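You operate a simulated robot arm through the tools that you are given. There is no shell and no other tool.

Carry out the task below with a simulated robot arm. There is one attempt and no reset: what you move stays moved.

## Task
Free the vacuum's filter, then test-run the vacuum at the LOW setting.
Fine: Switch it on first; four pushes on the filter lever; stop it after the run and leave it on. The FILTER lamp ends dark.

It is judged by the outcome, as a careful person would: the job done as asked, and still so three seconds after it is handed in. It fails if anything else is knocked over, pushed out of place, dropped, spilled or broken.

## Robot
A 7-joint arm with a three-finger gripper, fixed in place. Base frame: the origin is at the foot of the arm, x ahead of it, y to its left, z up. Lengths are in cm, angles in rad, forces in N, time in s.
Its first joint turns from -2.897 to 2.897 rad. Payload 2.69 kg.
Tool frame: the origin (TCP) lies between the finger pads and is the grasp point; the fingertips stand 3 cm ahead of it; z points along the fingers, y is the line along which they close. The gripper opens to 12.8 cm. The gripper's body begins 11.7 cm behind the TCP.
Orientation is told as [roll, pitch, yaw] about the base's x, y, z axes, in that order, counted from this pose: with the fingers straight down and closing along the base's y, the tool's x points along the base's -x, its y along +y and its z along -z.

## Interface
- The arm moves only by the tool nudge_tool. Its argument "rows" is one flat list of numbers, 7 for each row, row after row: the shift along the tool's x, y, z in units of 400 mm (1.0 is 400 mm), then the turn, a rotation vector about the tool's x, y, z in units of 45 degrees (1.0 is 45 degrees), then the finger opening in cm, from 0 to 12.8. In form: [x, y, z, wx, wy, wz, fingers, x, y, z, wx, wy, wz, fingers, ...]. A call has 1 to 20 rows; each row is the pose to reach, as a shift and turn from the pose commanded when the call began, along the tool's axes at that moment. A call with a number of a shift or a turn outside -1 to 1 is refused whole. A row lasts 0.2 s, in which the tool goes at most 5 cm and 0.15 rad; a call with a longer step from one row to the next is refused whole, and so is a gripper value outside its range. A pose out of reach is approached as far as the arm can. The call stops where the force on the tool passes 70 N (or 10 N more than at its start, if that is more) or the arm is blocked; 0.2 s more then pass. Each finger halts on what it meets, pressing with about 40 N; the grip force reading is that of the motor and also rises with nothing between the fingers. The clock runs only during rows and for 0.2 s after the last one: add rows that repeat a pose to give the fingers time. It gives the time, the measured TCP pose, the force on the tool (base axes), the opening and the grip force at its end, in the units of the frame above (readings bear some noise), with the torque about the TCP (base axes, N m) and any sound that the robot's microphone picked up.
- Cameras (640 x 400 px; columns grow to the right, rows downward): "scene" is fixed at [20.22, 49.11, 140.43]; the picture's right is [-0.01, -1.00, 0.00], its down [-0.53, 0.00, -0.85] and it looks along [0.85, -0.01, -0.53] (base axes); focal length 326 px, centre (320, 200). "wrist" rides on the gripper at [5.8, 5.4, -13.1] in the tool frame; the picture's right is [-0.68, 0.74, 0.00], its down [-0.62, -0.57, -0.55] and it looks along [-0.40, -0.37, 0.84] (tool axes); focal length 234 px, centre (320, 200). There is no depth. A picture from a camera that has moved, and an enlarged one, comes with that camera's place and axes in the base frame and with its lens. The place of the scene camera against the robot may be out by one fixed shift of up to 2.5 cm in any direction.
- grab_frame(camera): a new picture of that camera. It takes no simulated time.
- raise_lower(by): slides the trunk up (or, below 0, down) by that many cm; the arm rides with it, the base frame stays. It gives what a move gives, with no picture.
- enlarge(camera, box): a new picture of the part [left, top, right, bottom] of that camera's present view, enlarged. It takes no simulated time.
- hand_in(): hands the job in; it is judged then, once.

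Nothing tells you positions but the pictures and the camera data. Unless the task says otherwise, let go and move clear before handing in.

The tools are called as name(argument=value, ...) on one line, values as JSON. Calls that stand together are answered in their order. nudge_tool: Moves the arm, as the interface text tells. Its arguments: {"type":"object","properties":{"rows":{"type":"array","items":{"type":"number"}}},"required":["rows"]} The other tools are called the same way: raise_lower (by) slides the trunk up or down; grab_frame (camera) takes a picture; enlarge (camera, box) takes an enlarged picture of a part of a camera's view; hand_in () hands the job in.

At the start:

```text
clock: 0.0
ee_pos: [66.33, 22.74, 113.98]
tcp_rot: [0.001, 0.0, -0.001]
ft_force: [0.6, 0.4, 0.3]
wrist_torque: [-0.01, 0.02, -0.01]
finger_gap: 12.8
gripper_force: 0.0
trunk travel left (down, up): [-15.0, 20.0]
```

scene: 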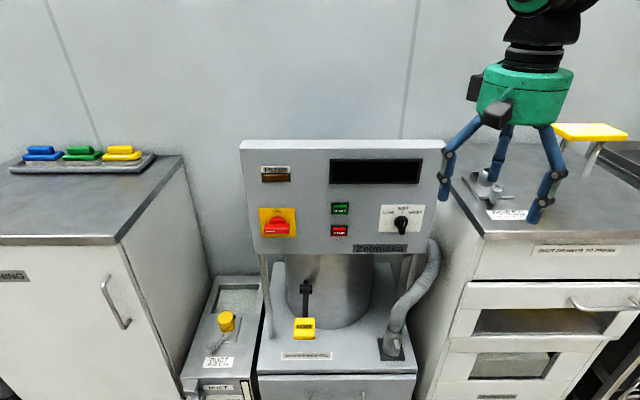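
wrist: 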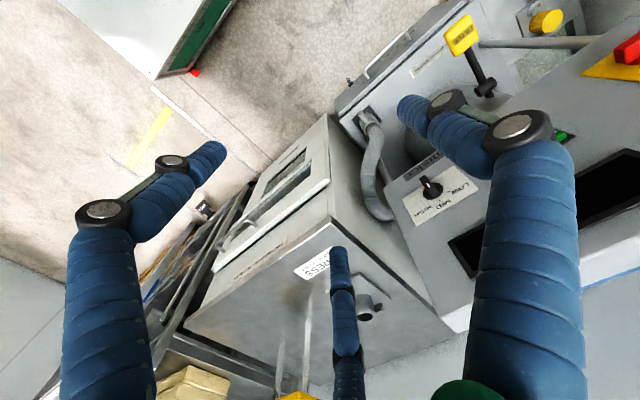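

I see a vacuum unit with a grey control panel: a red/yellow main switch on the left, a FILTER lamp above it, green/red START/STOP buttons, a rotary LOW/MED/HIGH selector, and a yellow-handled lever below. I'll enlarge the views first to read the labels before moving anything.

enlarge(camera="scene", box=[230, 130, 450, 268])

enlarge(camera="scene", box=[180, 240, 440, 400])

enlarge(camera="scene", box=[430, 100, 640, 240])

enlarge(camera="wrist", box=[330, 0, 640, 200])

```text
2.90 times, centred on (340, 199) of scene
camera zoom: at [20.22, 49.11, 140.43], right [-0.01, -1.0, 0.0], down [-0.53, 0.0, -0.85], along [0.85, -0.01, -0.53], focal length 945 px, centre (262, 203)
```

zoom: 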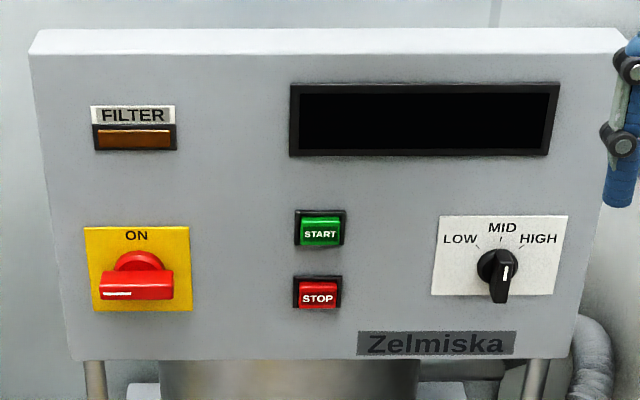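

```text
2.46 times, centred on (310, 320) of scene
camera zoom: at [20.22, 49.11, 140.43], right [-0.01, -1.0, 0.0], down [-0.53, 0.0, -0.85], along [0.85, -0.01, -0.53], focal length 803 px, centre (345, -95)
```

zoom: 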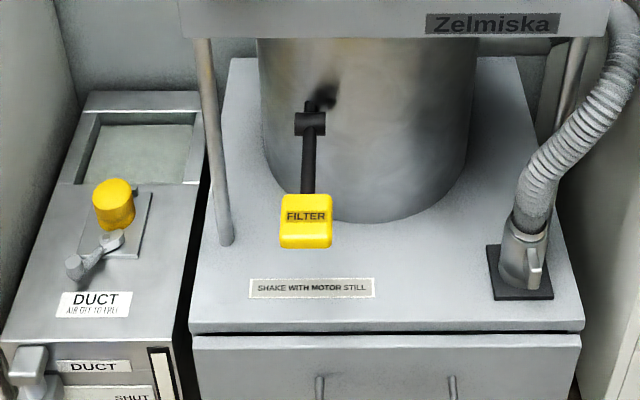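

```text
2.86 times, centred on (535, 170) of scene
camera zoom: at [20.22, 49.11, 140.43], right [-0.01, -1.0, 0.0], down [-0.53, 0.0, -0.85], along [0.85, -0.01, -0.53], focal length 932 px, centre (-294, 286)
```

zoom: 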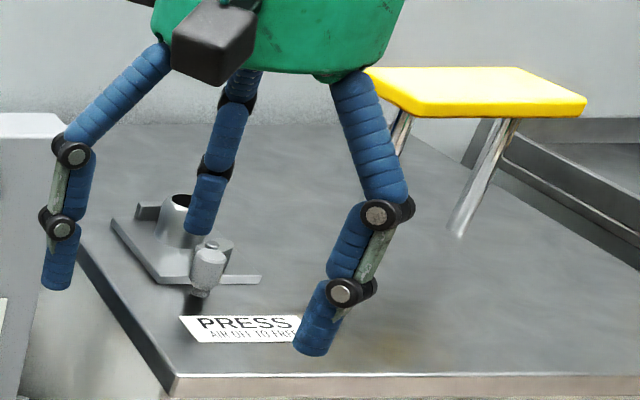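

```text
2.00 times, centred on (485, 100) of wrist
camera zoom: at [60.4, 28.34, 127.16], right [0.68, 0.74, 0.0], down [0.62, -0.57, 0.55], along [0.4, -0.37, -0.84], focal length 468 px, centre (-10, 400)
```

zoom: 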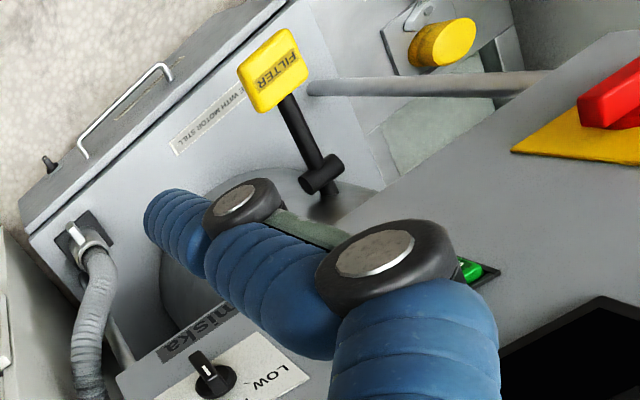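

I've read the labels: FILTER lamp, main switch marked ON, START/STOP, LOW/MID/HIGH, and a FILTER lever marked "SHAKE WITH MOTOR STILL". Next I'll zoom in further on the knob, the main switch and the lever to read their current states.

enlarge(camera="scene", box=[376, 198, 430, 238])

enlarge(camera="scene", box=[252, 160, 306, 242])

enlarge(camera="scene", box=[270, 270, 350, 365])

enlarge(camera="wrist", box=[420, 0, 540, 100])

```text
10.00 times, centred on (403, 218) of scene
camera zoom: at [20.22, 49.11, 140.43], right [-0.01, -1.0, 0.0], down [-0.53, 0.0, -0.85], along [0.85, -0.01, -0.53], focal length 3261 px, centre (-510, 20)
```

zoom: 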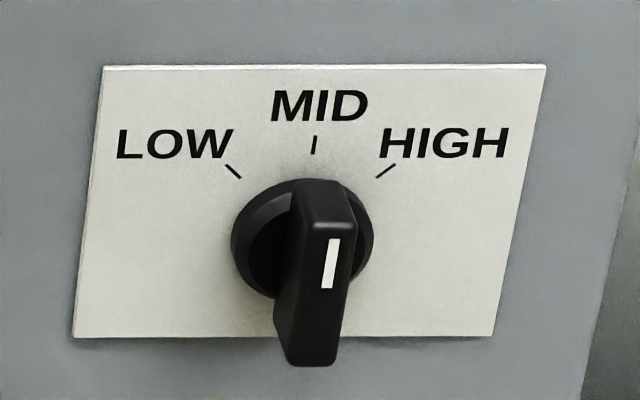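

```text
4.88 times, centred on (279, 201) of scene
camera zoom: at [20.22, 49.11, 140.43], right [-0.01, -1.0, 0.0], down [-0.53, 0.0, -0.85], along [0.85, -0.01, -0.53], focal length 1591 px, centre (520, 195)
```

zoom: 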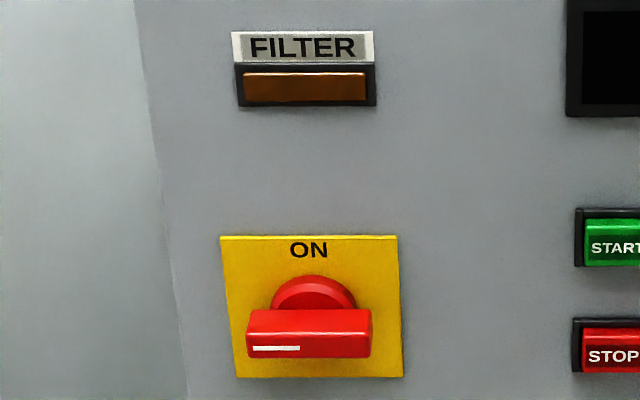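

```text
4.21 times, centred on (310, 318) of scene
camera zoom: at [20.22, 49.11, 140.43], right [-0.01, -1.0, 0.0], down [-0.53, 0.0, -0.85], along [0.85, -0.01, -0.53], focal length 1373 px, centre (362, -295)
```

zoom: 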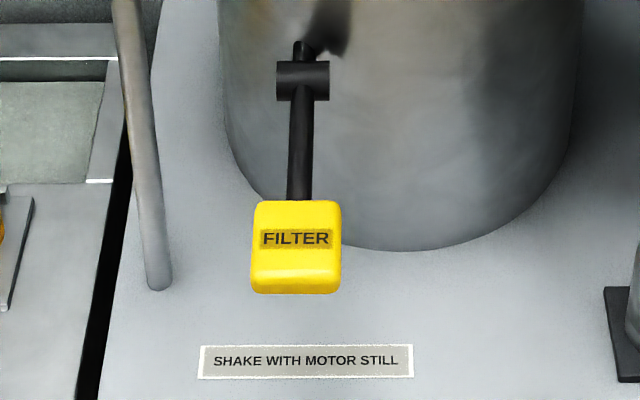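

```text
4.00 times, centred on (480, 50) of wrist
camera zoom: at [60.4, 28.34, 127.16], right [0.68, 0.74, 0.0], down [0.62, -0.57, 0.55], along [0.4, -0.37, -0.84], focal length 937 px, centre (-320, 800)
```

zoom: 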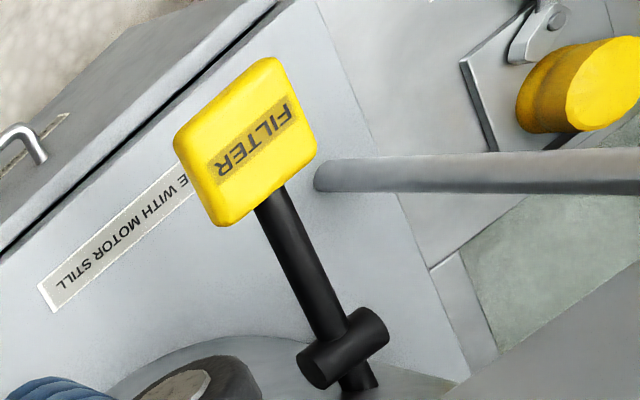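

The selector is on MID, the main switch is off (its mark points left) and the FILTER lamp is unlit. By rough triangulation the panel front is near x≈86 and the FILTER pad near (79, 52, 65). I'll back off a little, close the fingers and tilt the tool 45° forward so the wrist camera gets better views.

nudge_tool(rows=[0.05, 0.04, 0, 0, -0.1667, 0, 10, 0.1, 0.08, 0, 0, -0.3333, 0, 8, 0.15, 0.12, 0, 0, -0.5, 0, 6, 0.2, 0.16, 0, 0, -0.6667, 0, 4, 0.25, 0.2, 0, 0, -0.8333, 0, 2, 0.25, 0.2, 0, 0, -1, 0, 0, 0.25, 0.2, 0, 0, -1, 0, 0])

grab_frame(camera="wrist")

grab_frame(camera="scene")

```text
clock: 1.6
ee_pos: [56.2, 30.99, 113.96]
tcp_rot: [-0.001, -0.787, -0.001]
ft_force: [0.0, 0.1, -0.2]
wrist_torque: [0.04, -0.03, 0.06]
finger_gap: 0.21
gripper_force: 31.8
trunk travel left (down, up): [-15.0, 20.0]
```

```text
taken
camera wrist: at [42.83, 36.24, 119.2], right [0.48, 0.74, 0.48], down [0.05, -0.57, 0.82], along [0.88, -0.37, -0.3], focal length 234 px, centre (320, 200)
```

wrist: 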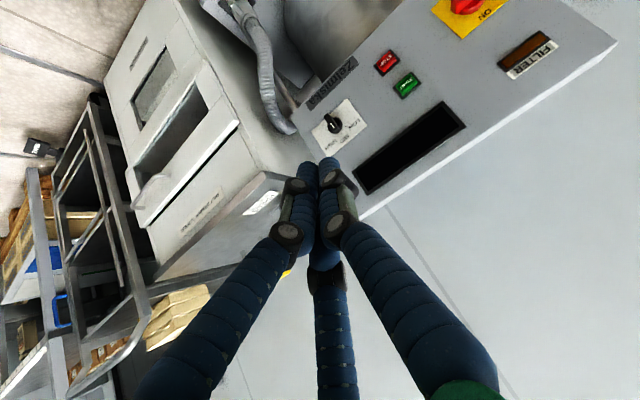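

```text
taken
```

scene: 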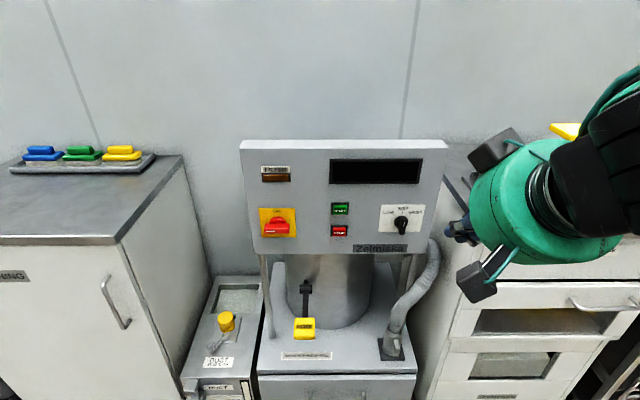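

The closed fingers meet at one tip, which will do for pushing. I'll enlarge the panel from here to collect rays, then take a second viewpoint to triangulate.

enlarge(camera="wrist", box=[300, 60, 440, 160])

enlarge(camera="wrist", box=[420, 0, 580, 100])

```text
4.00 times, centred on (370, 110) of wrist
camera zoom: at [42.83, 36.24, 119.2], right [0.48, 0.74, 0.48], down [0.05, -0.57, 0.82], along [0.88, -0.37, -0.3], focal length 937 px, centre (120, 560)
```

zoom: 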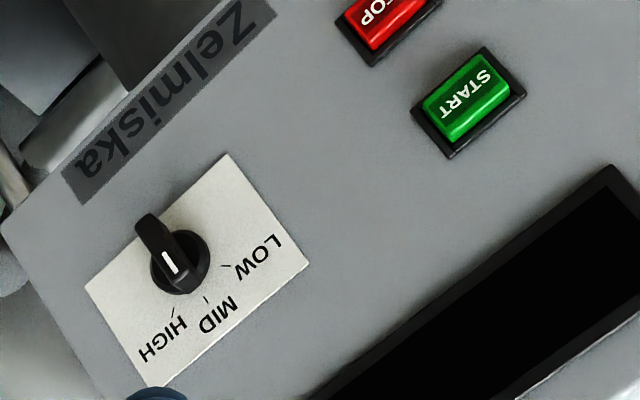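

```text
4.00 times, centred on (500, 50) of wrist
camera zoom: at [42.83, 36.24, 119.2], right [0.48, 0.74, 0.48], down [0.05, -0.57, 0.82], along [0.88, -0.37, -0.3], focal length 937 px, centre (-400, 800)
```

zoom: 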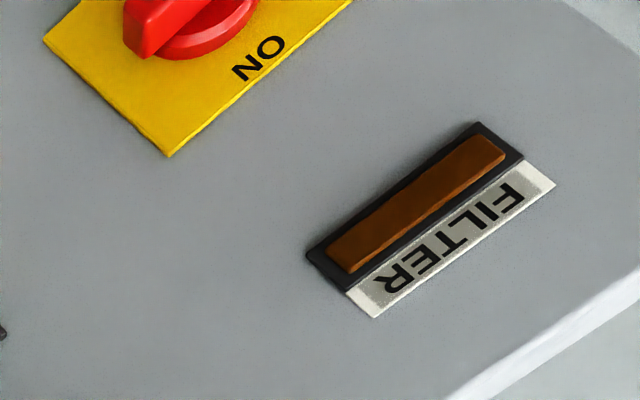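

I'll shift the arm 20 cm left (+y) at the same height and tilt for a second viewpoint on the panel and lever.

nudge_tool(rows=[0, 0.1, 0, 0, 0, 0, 0, 0, 0.2, 0, 0, 0, 0, 0, 0, 0.3, 0, 0, 0, 0, 0, 0, 0.4, 0, 0, 0, 0, 0, 0, 0.5, 0, 0, 0, 0, 0, 0, 0.5, 0, 0, 0, 0, 0])

grab_frame(camera="wrist")

grab_frame(camera="scene")

```text
clock: 3.0
ee_pos: [56.16, 51.07, 113.99]
tcp_rot: [-0.002, -0.786, 0.0]
ft_force: [-0.3, 0.0, -0.1]
wrist_torque: [-0.05, -0.01, -0.04]
finger_gap: 0.2
gripper_force: 31.1
trunk travel left (down, up): [-15.0, 20.0]
```

```text
taken
camera wrist: at [42.85, 56.43, 119.14], right [0.48, 0.74, 0.48], down [0.05, -0.56, 0.82], along [0.88, -0.37, -0.31], focal length 234 px, centre (320, 200)
```

wrist: 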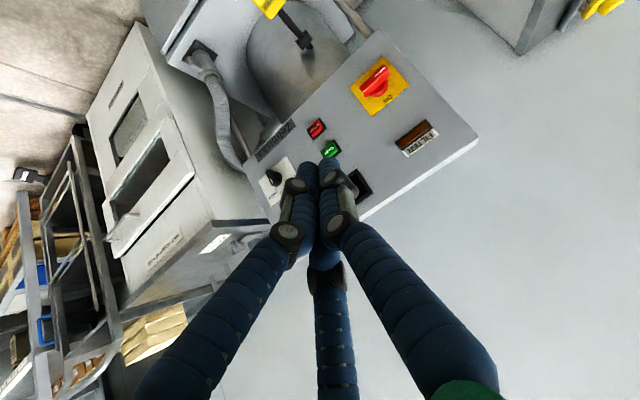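

```text
taken
```

scene: 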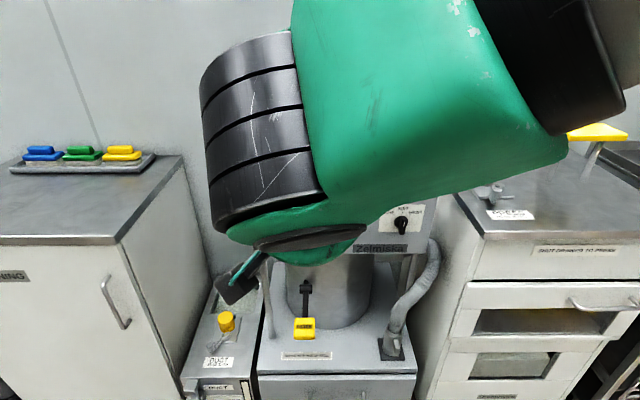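

enlarge(camera="wrist", box=[250, 100, 390, 200])

enlarge(camera="wrist", box=[340, 40, 480, 160])

enlarge(camera="wrist", box=[180, 0, 350, 100])

```text
4.00 times, centred on (320, 150) of wrist
camera zoom: at [42.85, 56.43, 119.14], right [0.48, 0.74, 0.48], down [0.05, -0.56, 0.82], along [0.88, -0.37, -0.31], focal length 937 px, centre (320, 400)
```

zoom: 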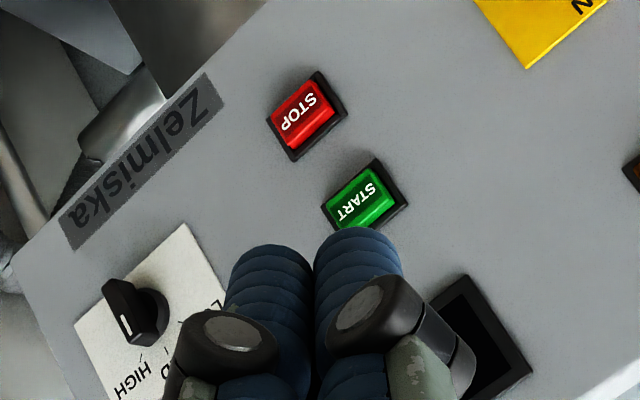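

```text
3.33 times, centred on (410, 100) of wrist
camera zoom: at [42.85, 56.43, 119.14], right [0.48, 0.74, 0.48], down [0.05, -0.56, 0.82], along [0.88, -0.37, -0.31], focal length 781 px, centre (20, 533)
```

zoom: 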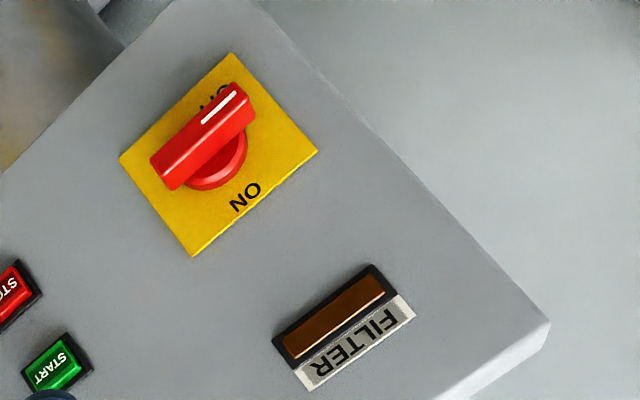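

```text
3.76 times, centred on (265, 50) of wrist
camera zoom: at [42.85, 56.43, 119.14], right [0.48, 0.74, 0.48], down [0.05, -0.56, 0.82], along [0.88, -0.37, -0.31], focal length 882 px, centre (527, 765)
```

zoom: 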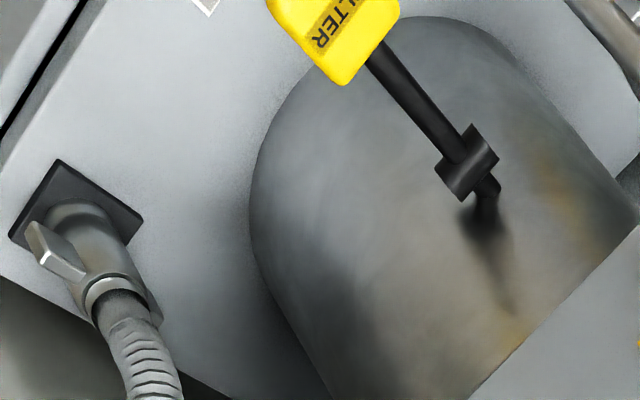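

I see some partly hidden text below the main switch handle, so I'll zoom in on it.

enlarge(camera="wrist", box=[355, 45, 410, 105])

enlarge(camera="wrist", box=[240, 140, 310, 210])

```text
6.67 times, centred on (382, 75) of wrist
camera zoom: at [42.85, 56.43, 119.14], right [0.48, 0.74, 0.48], down [0.05, -0.56, 0.82], along [0.88, -0.37, -0.31], focal length 1561 px, centre (-97, 1033)
```

zoom: 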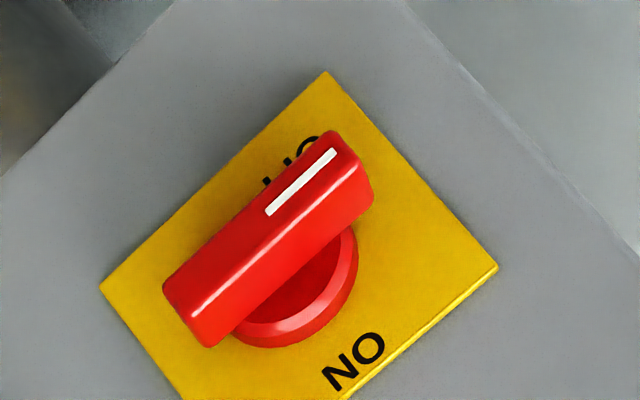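

```text
5.71 times, centred on (275, 175) of wrist
camera zoom: at [42.85, 56.43, 119.14], right [0.48, 0.74, 0.48], down [0.05, -0.56, 0.82], along [0.88, -0.37, -0.31], focal length 1338 px, centre (577, 343)
```

zoom: 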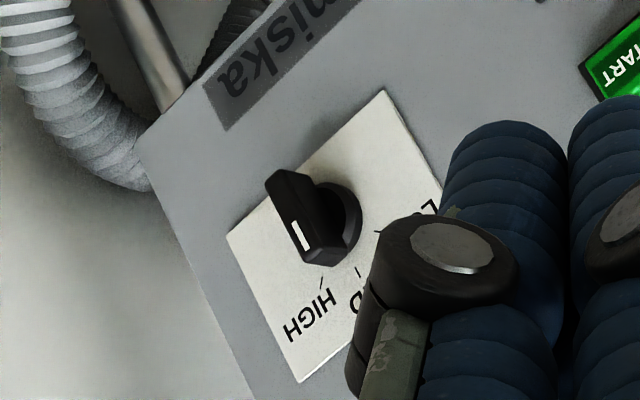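

Triangulating from the two wrist views puts the panel face upright at x≈91. START is at about (44.7, 94.2) in (y, z), STOP at (44.6, 87.1), the knob axis at (28.7, 90.5) with its front at x≈88, and the main switch axis at (61, 90.4) with its front at x≈85. I'll bring the tool to horizontal, pointing at the panel, while staying well in front of it.

nudge_tool(rows=[0, -0.025, 0.08, 0, -0.1667, 0, 0, 0, -0.05, 0.16, 0, -0.3333, 0, 0, 0, -0.075, 0.24, 0, -0.5, 0, 0, 0, -0.1, 0.32, 0, -0.6667, 0, 0, 0, -0.125, 0.4, 0, -0.8333, 0, 0, 0, -0.15, 0.49, 0, -1, 0, 0, 0, -0.15, 0.49, 0, -1, 0, 0])

grab_frame(camera="wrist")

grab_frame(camera="scene")

```text
clock: 4.6
ee_pos: [70.22, 44.96, 100.1]
tcp_rot: [-2.441, -1.57, 2.439]
ft_force: [0.7, 0.1, -0.2]
wrist_torque: [0.0, -0.07, -0.05]
finger_gap: 0.2
gripper_force: 31.7
trunk travel left (down, up): [-15.0, 20.0]
```

```text
taken
camera wrist: at [57.09, 50.24, 94.28], right [0.0, 0.74, 0.68], down [-0.55, -0.57, 0.62], along [0.84, -0.37, 0.4], focal length 234 px, centre (320, 200)
```

wrist: 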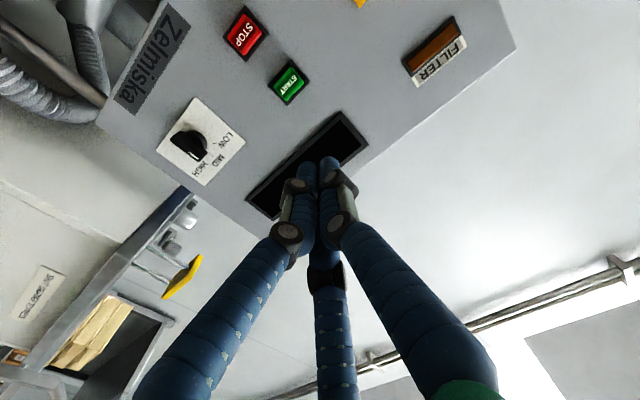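

```text
taken
```

scene: 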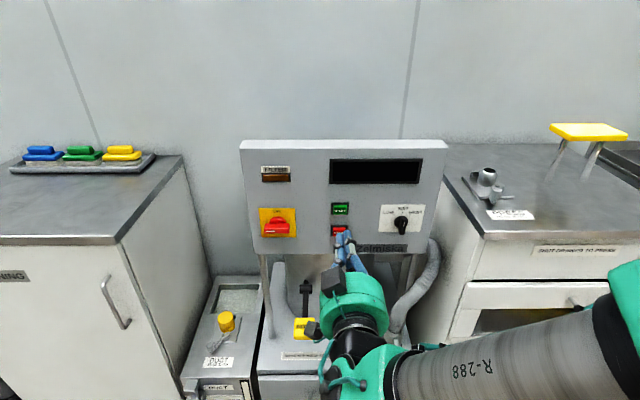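

The arm reaches the horizontal pose without trouble. Next I'll move in front of the main switch and roll the tool −90°, so the fingers can grip its horizontal handle from above and below.

nudge_tool(rows=[0.04, 0.067, -0.008, 0, 0, -0.1667, 0, 0.08, 0.133, -0.016, 0, 0, -0.3333, 0, 0.12, 0.2, -0.025, 0, 0, -0.5, 0, 0.16, 0.267, -0.033, 0, 0, -0.6667, 0, 0.2, 0.333, -0.041, 0, 0, -0.8333, 0, 0.2425, 0.4, -0.05, 0, 0, -1, 0, 0.2425, 0.4, -0.05, 0, 0, -1, 0])

nudge_tool(rows=[0, 0, 0, 0, 0, -0.1667, 1, 0, 0, 0, 0, 0, -0.3333, 2, 0, 0, 0, 0, 0, -0.5, 3, 0, 0, 0, 0, 0, -0.6667, 5, 0, 0, 0, 0, 0, -0.8333, 6, 0, 0, 0, 0, 0, -1, 7, 0, 0, 0, 0, 0, -1, 7])

grab_frame(camera="wrist")

grab_frame(camera="scene")

```text
clock: 6.2
ee_pos: [67.98, 61.01, 90.33]
tcp_rot: [-1.572, -0.783, 1.571]
ft_force: [-0.3, -0.1, -0.5]
wrist_torque: [0.01, -0.06, -0.06]
finger_gap: 0.25
gripper_force: 31.6
trunk travel left (down, up): [-15.0, 20.0]
```

```text
clock: 7.8
ee_pos: [67.94, 60.94, 90.37]
tcp_rot: [-1.572, 0.001, 1.572]
ft_force: [0.0, 0.7, 1.4]
wrist_torque: [-0.01, -0.02, -0.01]
finger_gap: 7.0
gripper_force: 0.0
trunk travel left (down, up): [-15.0, 20.0]
```

```text
taken
camera wrist: at [54.96, 55.1, 85.14], right [0.0, 0.68, -0.74], down [-0.55, 0.62, 0.56], along [0.84, 0.4, 0.37], focal length 234 px, centre (320, 200)
```

wrist: 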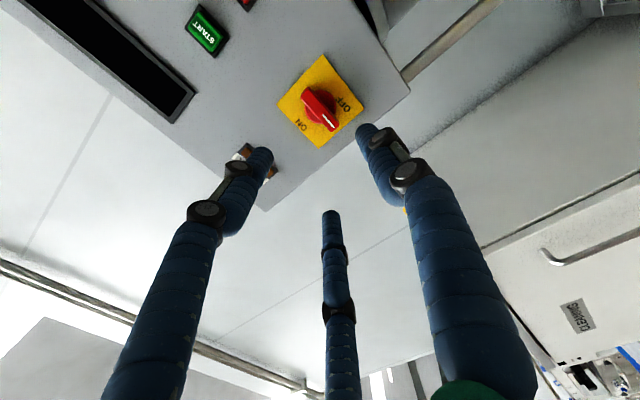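

```text
taken
```

scene: 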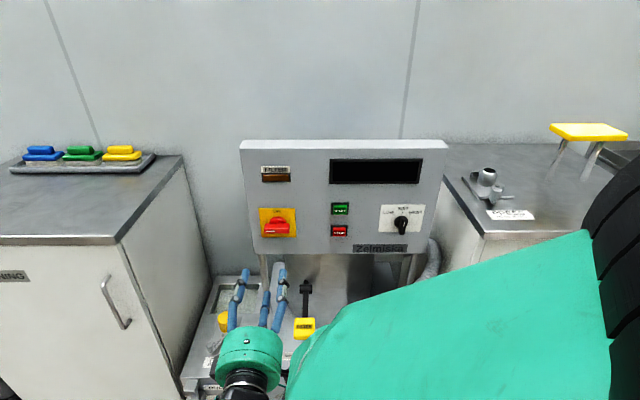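

This wrist view shows the switch plate with ON and OFF clearly. I'll enlarge it to refine the position.

enlarge(camera="wrist", box=[260, 40, 390, 160])

enlarge(camera="scene", box=[210, 200, 320, 360])

```text
3.33 times, centred on (325, 100) of wrist
camera zoom: at [54.96, 55.1, 85.14], right [0.0, 0.68, -0.74], down [-0.55, 0.62, 0.56], along [0.84, 0.4, 0.37], focal length 781 px, centre (303, 533)
```

zoom: 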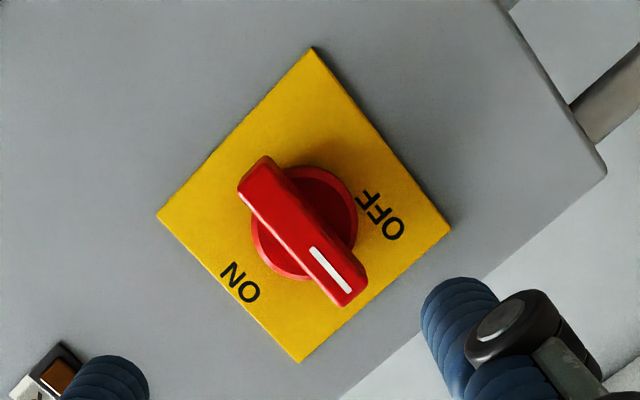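

```text
2.50 times, centred on (265, 280) of scene
camera zoom: at [20.22, 49.11, 140.43], right [-0.01, -1.0, 0.0], down [-0.53, 0.0, -0.85], along [0.85, -0.01, -0.53], focal length 815 px, centre (458, 0)
```

zoom: 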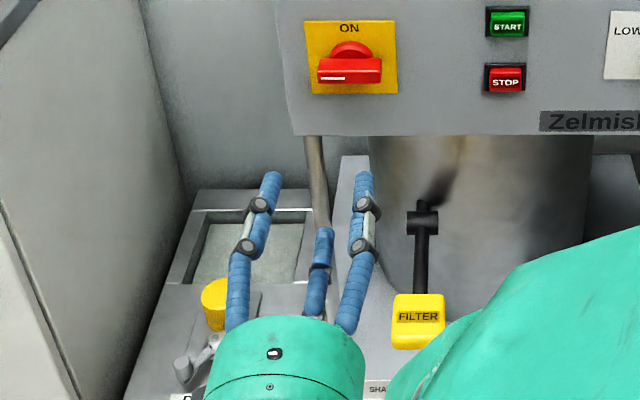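

The refined switch handle has its axis at (y 60.6, z 90.0) and its front face at x≈87.6, and it is about 6.5 cm long and 2 cm thick. I'll advance the open fingers around it until the tips reach x≈89, short of the plate.

nudge_tool(rows=[0.0085, 0.0093, 0.09, 0, 0, 0, 7, 0.0085, 0.0093, 0.18, 0, 0, 0, 7, 0.0085, 0.0093, 0.27, 0, 0, 0, 7, 0.0085, 0.0093, 0.34, 0, 0, 0, 7, 0.0085, 0.0093, 0.4, 0, 0, 0, 7, 0.0085, 0.0093, 0.43, 0, 0, 0, 7, 0.0085, 0.0093, 0.45, 0, 0, 0, 7, 0.0085, 0.0093, 0.45, 0, 0, 0, 7])

grab_frame(camera="wrist")

enlarge(camera="scene", box=[210, 150, 340, 270])

```text
clock: 9.6
ee_pos: [86.01, 60.61, 90.01]
tcp_rot: [-1.572, -0.001, 1.57]
ft_force: [0.2, 0.1, -0.1]
wrist_torque: [-0.02, 0.04, 0.0]
finger_gap: 7.01
gripper_force: 0.2
trunk travel left (down, up): [-15.0, 20.0]
```

```text
taken
camera wrist: at [72.89, 54.79, 84.76], right [0.0, 0.68, -0.74], down [-0.55, 0.62, 0.57], along [0.84, 0.4, 0.37], focal length 234 px, centre (320, 200)
```

wrist: 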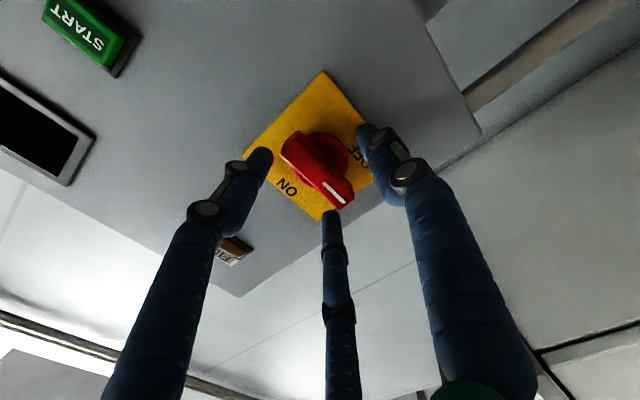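

```text
3.33 times, centred on (275, 210) of scene
camera zoom: at [20.22, 49.11, 140.43], right [-0.01, -1.0, 0.0], down [-0.53, 0.0, -0.85], along [0.85, -0.01, -0.53], focal length 1087 px, centre (470, 167)
```

zoom: 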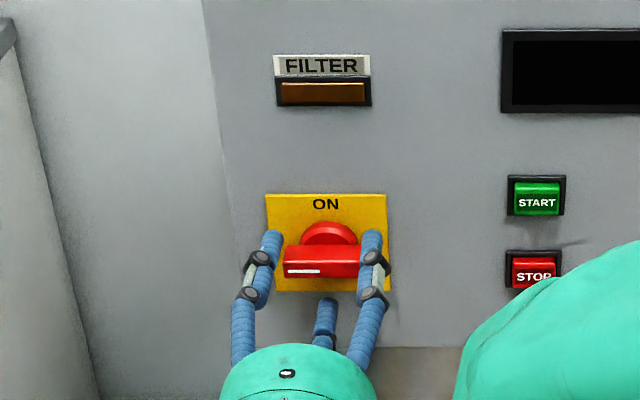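

The fingers surround the handle without touching it. I'll close them on it now and check the grip.

nudge_tool(rows=[0, 0, 0, 0, 0, 0, 5, 0, 0, 0, 0, 0, 0, 4, 0, 0, 0, 0, 0, 0, 3, 0, 0, 0, 0, 0, 0, 2, 0, 0, 0, 0, 0, 0, 1, 0, 0, 0, 0, 0, 0, 1])

grab_frame(camera="wrist")

enlarge(camera="scene", box=[210, 150, 340, 270])

```text
clock: 11.0
ee_pos: [86.0, 60.64, 90.56]
tcp_rot: [-1.576, -0.004, 1.571]
ft_force: [10.3, 2.7, 27.8]
wrist_torque: [-0.01, -0.56, -0.06]
finger_gap: 2.75
gripper_force: 44.7
trunk travel left (down, up): [-15.0, 20.0]
```

```text
taken
camera wrist: at [72.95, 54.85, 85.14], right [0.0, 0.68, -0.73], down [-0.55, 0.61, 0.57], along [0.83, 0.4, 0.38], focal length 234 px, centre (320, 200)
```

wrist: 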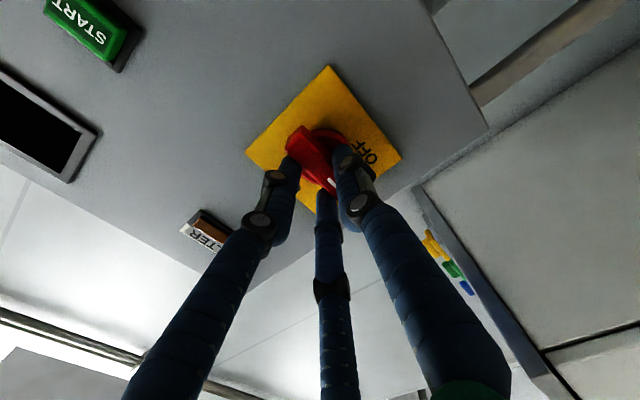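

```text
3.33 times, centred on (275, 210) of scene
camera zoom: at [20.22, 49.11, 140.43], right [-0.01, -1.0, 0.0], down [-0.53, 0.0, -0.85], along [0.85, -0.01, -0.53], focal length 1087 px, centre (470, 167)
```

zoom: 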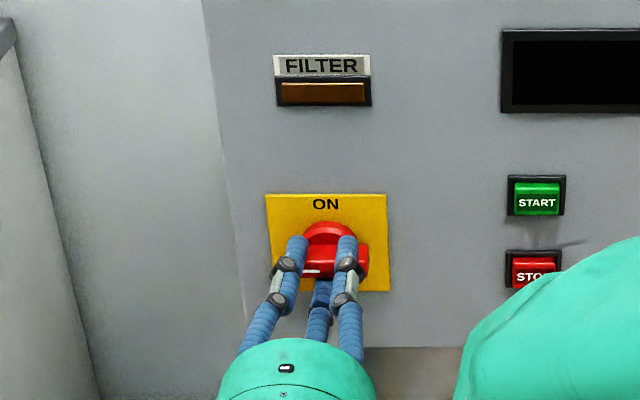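

The handle is gripped with a 2.75 cm gap, and the grip has pulled the tool up 0.5 cm, so the handle axis is nearer z≈90.55. I'll re-centre there and turn it +45° toward ON.

nudge_tool(rows=[0, -0.014, 0, 0, 0, 0, 1, 0, -0.014, 0, 0, 0, 0.125, 1, 0, -0.014, 0, 0, 0, 0.25, 1, 0, -0.014, 0, 0, 0, 0.375, 1, 0, -0.014, 0, 0, 0, 0.5, 1, 0, -0.014, 0, 0, 0, 0.625, 1, 0, -0.014, 0, 0, 0, 0.75, 1, 0, -0.014, 0, 0, 0, 0.875, 1, 0, -0.014, 0, 0, 0, 1, 1, 0, -0.014, 0, 0, 0, 1, 1])

grab_frame(camera="wrist")

enlarge(camera="scene", box=[210, 150, 340, 270])

```text
clock: 13.2
ee_pos: [85.95, 60.12, 90.54]
tcp_rot: [-1.566, -0.786, 1.564]
ft_force: [-12.3, -35.8, 5.0]
wrist_torque: [-0.16, 0.01, -0.83]
finger_gap: 2.68
gripper_force: 45.3
trunk travel left (down, up): [-15.0, 20.0]
```

```text
taken
camera wrist: at [72.9, 59.97, 82.65], right [0.0, 1.0, -0.04], down [-0.55, 0.04, 0.84], along [0.84, 0.02, 0.55], focal length 234 px, centre (320, 200)
```

wrist: 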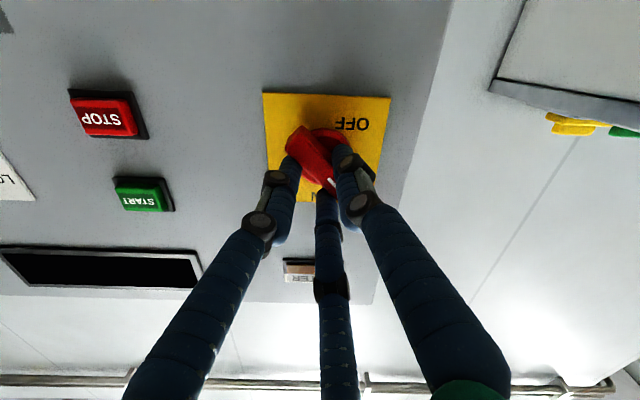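

```text
3.33 times, centred on (275, 210) of scene
camera zoom: at [20.22, 49.11, 140.43], right [-0.01, -1.0, 0.0], down [-0.53, 0.0, -0.85], along [0.85, -0.01, -0.53], focal length 1087 px, centre (470, 167)
```

zoom: 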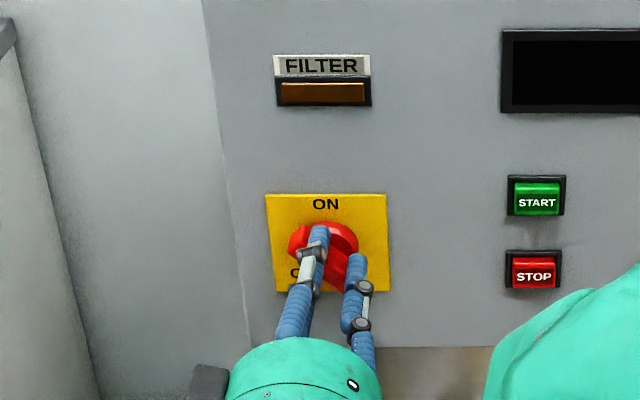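

The handle has turned 45° with the grip. The sideways pull suggests the axis is nearer y≈60.1, so I'll correct for that and turn the remaining 45°.

nudge_tool(rows=[0.0088, -0.0088, 0, 0, 0, 0, 1, 0.0088, -0.0088, 0, 0, 0, 0.125, 1, 0.0088, -0.0088, 0, 0, 0, 0.25, 1, 0.0088, -0.0088, 0, 0, 0, 0.375, 1, 0.0088, -0.0088, 0, 0, 0, 0.5, 1, 0.0088, -0.0088, 0, 0, 0, 0.625, 1, 0.0088, -0.0088, 0, 0, 0, 0.75, 1, 0.0088, -0.0088, 0, 0, 0, 0.875, 1, 0.0088, -0.0088, 0, 0, 0, 1, 1, 0.0088, -0.0088, 0, 0, 0, 1, 1])

grab_frame(camera="wrist")

enlarge(camera="scene", box=[210, 130, 450, 280])

```text
clock: 15.4
ee_pos: [85.99, 59.89, 90.25]
tcp_rot: [-0.426, -1.565, 0.426]
ft_force: [-25.4, -26.0, -33.2]
wrist_torque: [-0.23, 0.83, -0.46]
finger_gap: 2.68
gripper_force: 44.8
trunk travel left (down, up): [-15.0, 20.0]
```

```text
taken
camera wrist: at [72.91, 65.36, 84.44], right [0.0, 0.74, 0.67], down [-0.55, -0.56, 0.62], along [0.84, -0.37, 0.4], focal length 234 px, centre (320, 200)
```

wrist: 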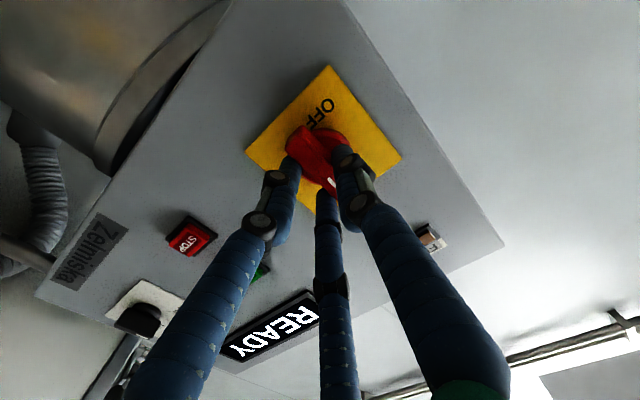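

```text
2.67 times, centred on (330, 205) of scene
camera zoom: at [20.22, 49.11, 140.43], right [-0.01, -1.0, 0.0], down [-0.53, 0.0, -0.85], along [0.85, -0.01, -0.53], focal length 870 px, centre (293, 187)
```

zoom: 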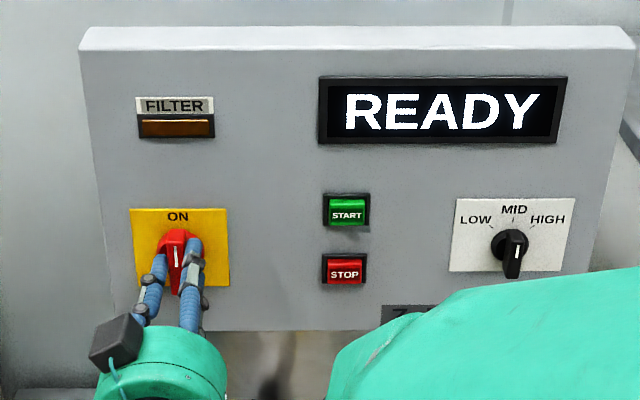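

The display now reads READY, so the switch is on. I'll ease the load, open the fingers and back straight out.

nudge_tool(rows=[0.0075, -0.005, 0, 0, 0, 0, 2, 0.0075, -0.005, 0, 0, 0, 0, 4, 0.0075, -0.005, 0, 0, 0, 0, 6, 0.0075, -0.005, 0, 0, 0, 0, 7, 0.0075, -0.005, 0, 0, 0, 0, 7, 0.0075, -0.005, -0.1, 0, 0, 0, 7, 0.0075, -0.005, -0.2, 0, 0, 0, 7, 0.0075, -0.005, -0.3, 0, 0, 0, 7, 0.0075, -0.005, -0.4, 0, 0, 0, 7, 0.0075, -0.005, -0.5, 0, 0, 0, 5, 0.0075, -0.005, -0.5, 0, 0, 0, 2, 0.0075, -0.005, -0.5, 0, 0, 0, 0, 0.0075, -0.005, -0.5, 0, 0, 0, 0])

grab_frame(camera="wrist")

enlarge(camera="scene", box=[210, 130, 450, 280])

grab_frame(camera="scene")

```text
clock: 18.2
ee_pos: [65.99, 59.97, 90.26]
tcp_rot: [-0.759, -1.569, 0.76]
ft_force: [-0.4, 0.7, -1.1]
wrist_torque: [0.01, -0.01, 0.01]
finger_gap: 0.18
gripper_force: 31.6
trunk travel left (down, up): [-15.0, 20.0]
```

```text
taken
camera wrist: at [52.95, 65.27, 84.48], right [0.0, 0.74, 0.68], down [-0.55, -0.57, 0.62], along [0.84, -0.37, 0.4], focal length 234 px, centre (320, 200)
```

wrist: 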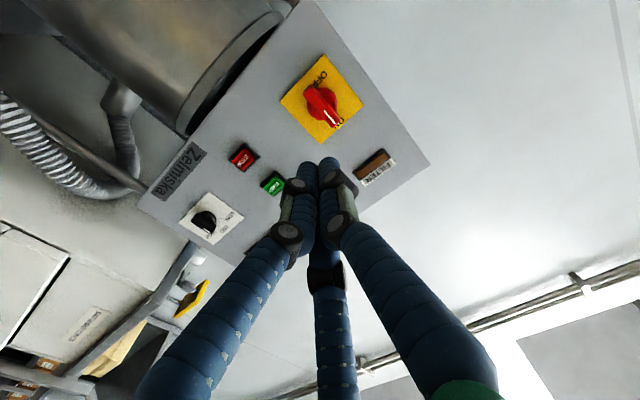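

```text
2.67 times, centred on (330, 205) of scene
camera zoom: at [20.22, 49.11, 140.43], right [-0.01, -1.0, 0.0], down [-0.53, 0.0, -0.85], along [0.85, -0.01, -0.53], focal length 870 px, centre (293, 187)
```

zoom: 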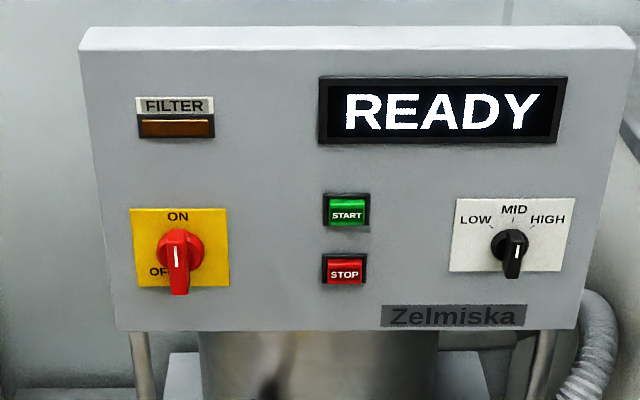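

```text
taken
```

scene: 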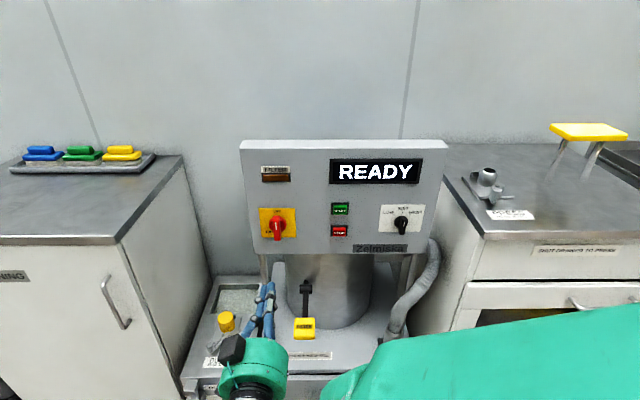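

The switch is at ON and the display shows READY. I place the filter lever pad at about (80.5, 54, 61), on an arm that hinges near x≈96. I'll move down toward it with the tool tilted 45°, stopping short of the pad to look.

nudge_tool(rows=[0.043, -0.025, 0.008, 0, 0.1667, 0, 0, 0.086, -0.05, 0.017, 0, 0.3333, 0, 0, 0.129, -0.075, 0.025, 0, 0.5, 0, 0, 0.172, -0.1, 0.033, 0, 0.6667, 0, 0, 0.215, -0.125, 0.042, 0, 0.8333, 0, 0, 0.2575, -0.15, 0.05, 0, 1, 0, 0, 0.2575, -0.15, 0.05, 0, 1, 0, 0])

grab_frame(camera="wrist")

grab_frame(camera="scene")

```text
clock: 19.8
ee_pos: [68.18, 53.76, 79.91]
tcp_rot: [0.0, -0.783, -0.001]
ft_force: [-0.8, 0.1, -0.2]
wrist_torque: [0.02, 0.01, 0.02]
finger_gap: 0.2
gripper_force: 31.5
trunk travel left (down, up): [-15.0, 20.0]
```

```text
taken
camera wrist: at [54.77, 59.18, 85.08], right [0.48, 0.74, 0.48], down [0.05, -0.57, 0.82], along [0.88, -0.37, -0.31], focal length 234 px, centre (320, 200)
```

wrist: 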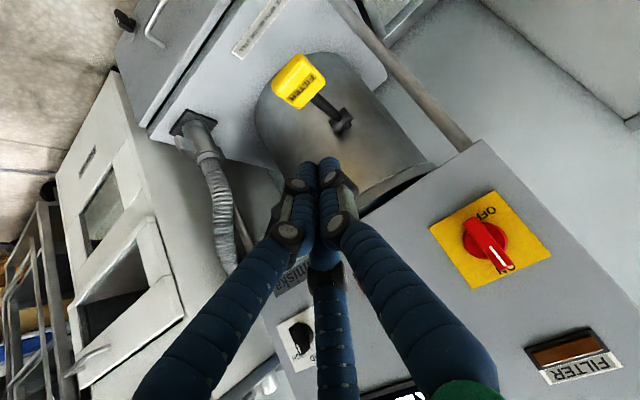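

```text
taken
```

scene: 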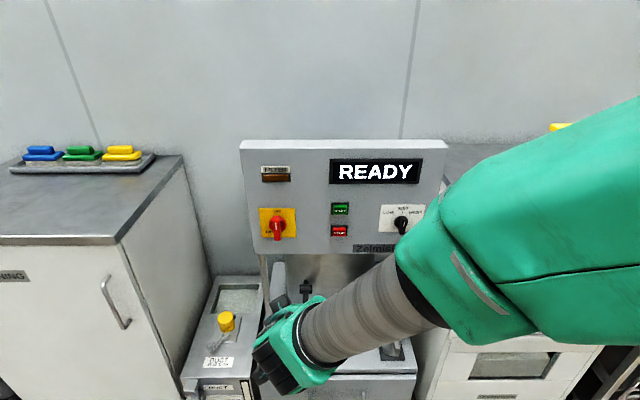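

enlarge(camera="wrist", box=[220, 20, 400, 150])

enlarge(camera="wrist", box=[420, 180, 640, 400])

```text
3.08 times, centred on (310, 85) of wrist
camera zoom: at [54.77, 59.18, 85.08], right [0.48, 0.74, 0.48], down [0.05, -0.57, 0.82], along [0.88, -0.37, -0.31], focal length 720 px, centre (351, 554)
```

zoom: 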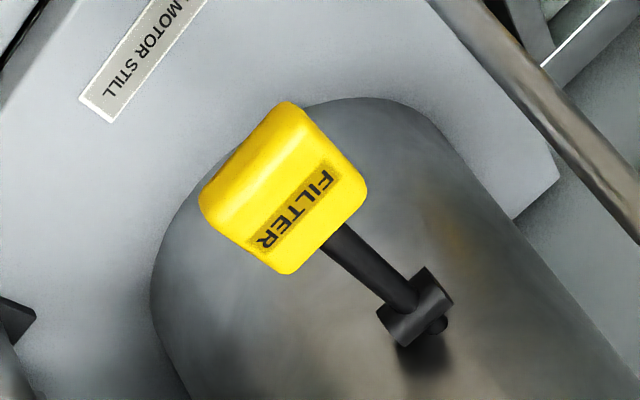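

```text
1.82 times, centred on (530, 290) of wrist
camera zoom: at [54.77, 59.18, 85.08], right [0.48, 0.74, 0.48], down [0.05, -0.57, 0.82], along [0.88, -0.37, -0.31], focal length 426 px, centre (-62, 36)
```

zoom: 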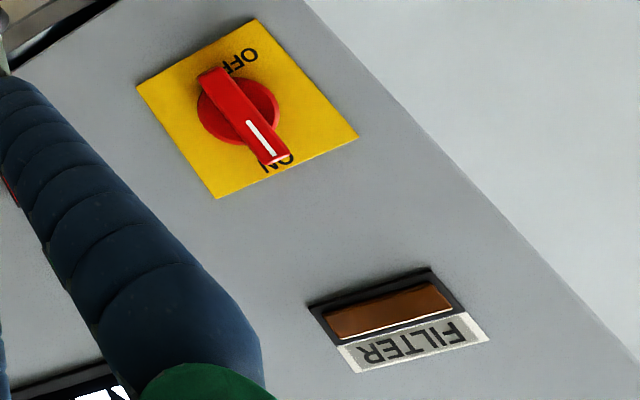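

The FILTER lamp looks dark and the switch handle points at ON. The pad's label face is at (81, 54.3, 61), so I'll bring the fingertips just above it.

nudge_tool(rows=[0.015, 0.003, 0.09, 0, 0, 0, 0, 0.03, 0.006, 0.18, 0, 0, 0, 0, 0.045, 0.009, 0.27, 0, 0, 0, 0, 0.06, 0.011, 0.35, 0, 0, 0, 0, 0.0765, 0.011, 0.4295, 0, 0, 0, 0, 0.0765, 0.011, 0.4295, 0, 0, 0, 0])

grab_frame(camera="wrist")

grab_frame(camera="scene")

```text
clock: 21.2
ee_pos: [78.13, 54.36, 65.69]
tcp_rot: [-0.001, -0.785, -0.001]
ft_force: [0.2, 0.4, -0.4]
wrist_torque: [-0.01, -0.01, 0.03]
finger_gap: 0.22
gripper_force: 31.6
trunk travel left (down, up): [-15.0, 20.0]
```

```text
taken
camera wrist: at [64.77, 59.79, 70.81], right [0.48, 0.74, 0.48], down [0.05, -0.57, 0.82], along [0.88, -0.37, -0.31], focal length 234 px, centre (320, 200)
```

wrist: 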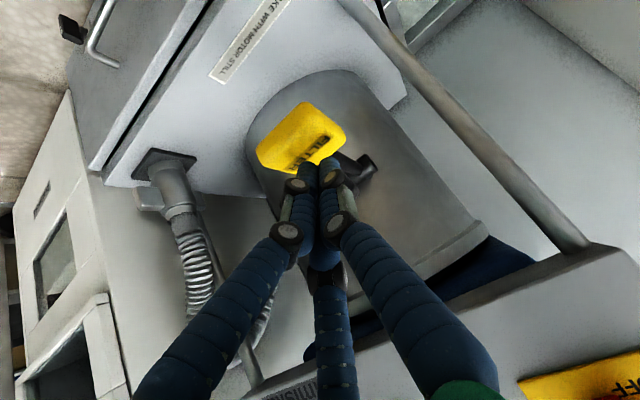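

```text
taken
```

scene: 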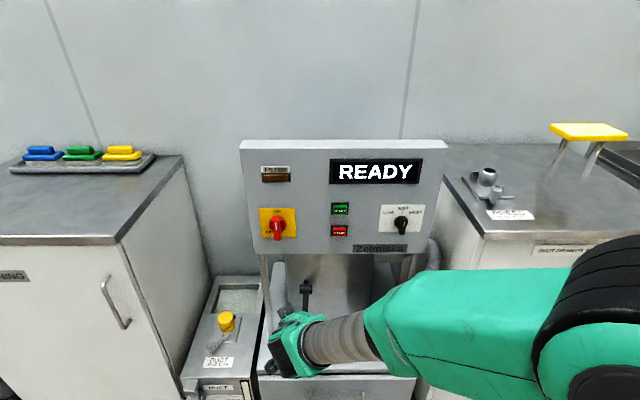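

The tips hover just over the pad. I'll make the first push straight down, slowly, about 5 cm, and watch the force and sound.

nudge_tool(rows=[0.0177, 0, 0.0177, 0, 0, 0, 0, 0.0354, 0, 0.0354, 0, 0, 0, 0, 0.0442, 0, 0.0442, 0, 0, 0, 0, 0.053, 0, 0.053, 0, 0, 0, 0, 0.0619, 0, 0.0619, 0, 0, 0, 0, 0.0707, 0, 0.0707, 0, 0, 0, 0, 0.0795, 0, 0.0795, 0, 0, 0, 0, 0.0884, 0, 0.0884, 0, 0, 0, 0])

grab_frame(camera="wrist")

grab_frame(camera="scene")

```text
clock: 23.0
ee_pos: [78.1, 54.39, 60.76]
tcp_rot: [0.0, -0.785, -0.002]
ft_force: [-0.1, -1.7, 3.1]
wrist_torque: [-0.03, -0.06, -0.01]
finger_gap: 0.23
gripper_force: 32.0
trunk travel left (down, up): [-15.0, 20.0]
```

```text
taken
camera wrist: at [64.7, 59.76, 65.89], right [0.48, 0.74, 0.48], down [0.05, -0.57, 0.82], along [0.88, -0.37, -0.31], focal length 234 px, centre (320, 200)
```

wrist: 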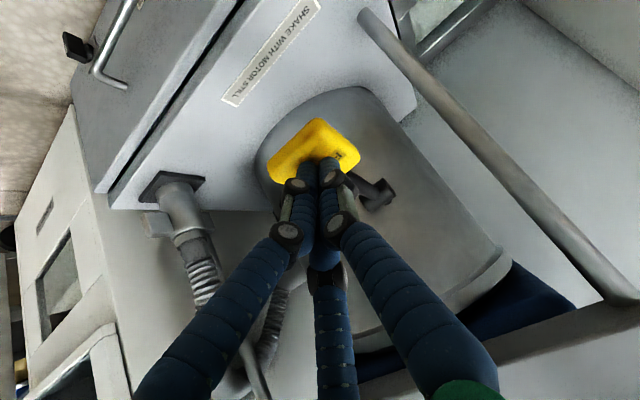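

```text
taken
```

scene: 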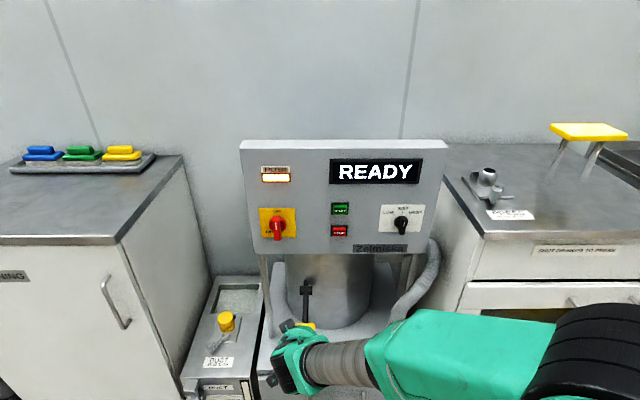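

The pad moved down easily (about 3 N) and the FILTER lamp lit up. I'll enlarge to see how far the lever has travelled before deciding on the stroke.

enlarge(camera="scene", box=[240, 140, 350, 350])

enlarge(camera="wrist", box=[240, 90, 420, 220])

```text
1.90 times, centred on (295, 245) of scene
camera zoom: at [20.22, 49.11, 140.43], right [-0.01, -1.0, 0.0], down [-0.53, 0.0, -0.85], along [0.85, -0.01, -0.53], focal length 621 px, centre (368, 114)
```

zoom: 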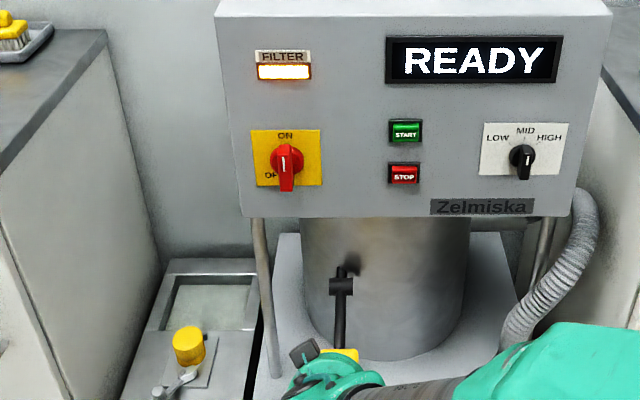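

```text
3.08 times, centred on (330, 155) of wrist
camera zoom: at [64.7, 59.76, 65.89], right [0.48, 0.74, 0.48], down [0.05, -0.57, 0.82], along [0.88, -0.37, -0.31], focal length 720 px, centre (289, 338)
```

zoom: 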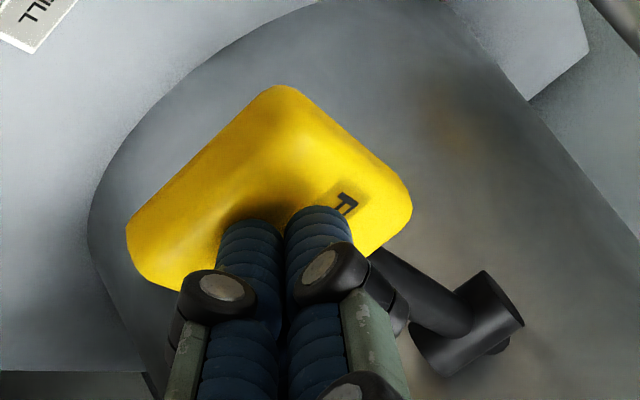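

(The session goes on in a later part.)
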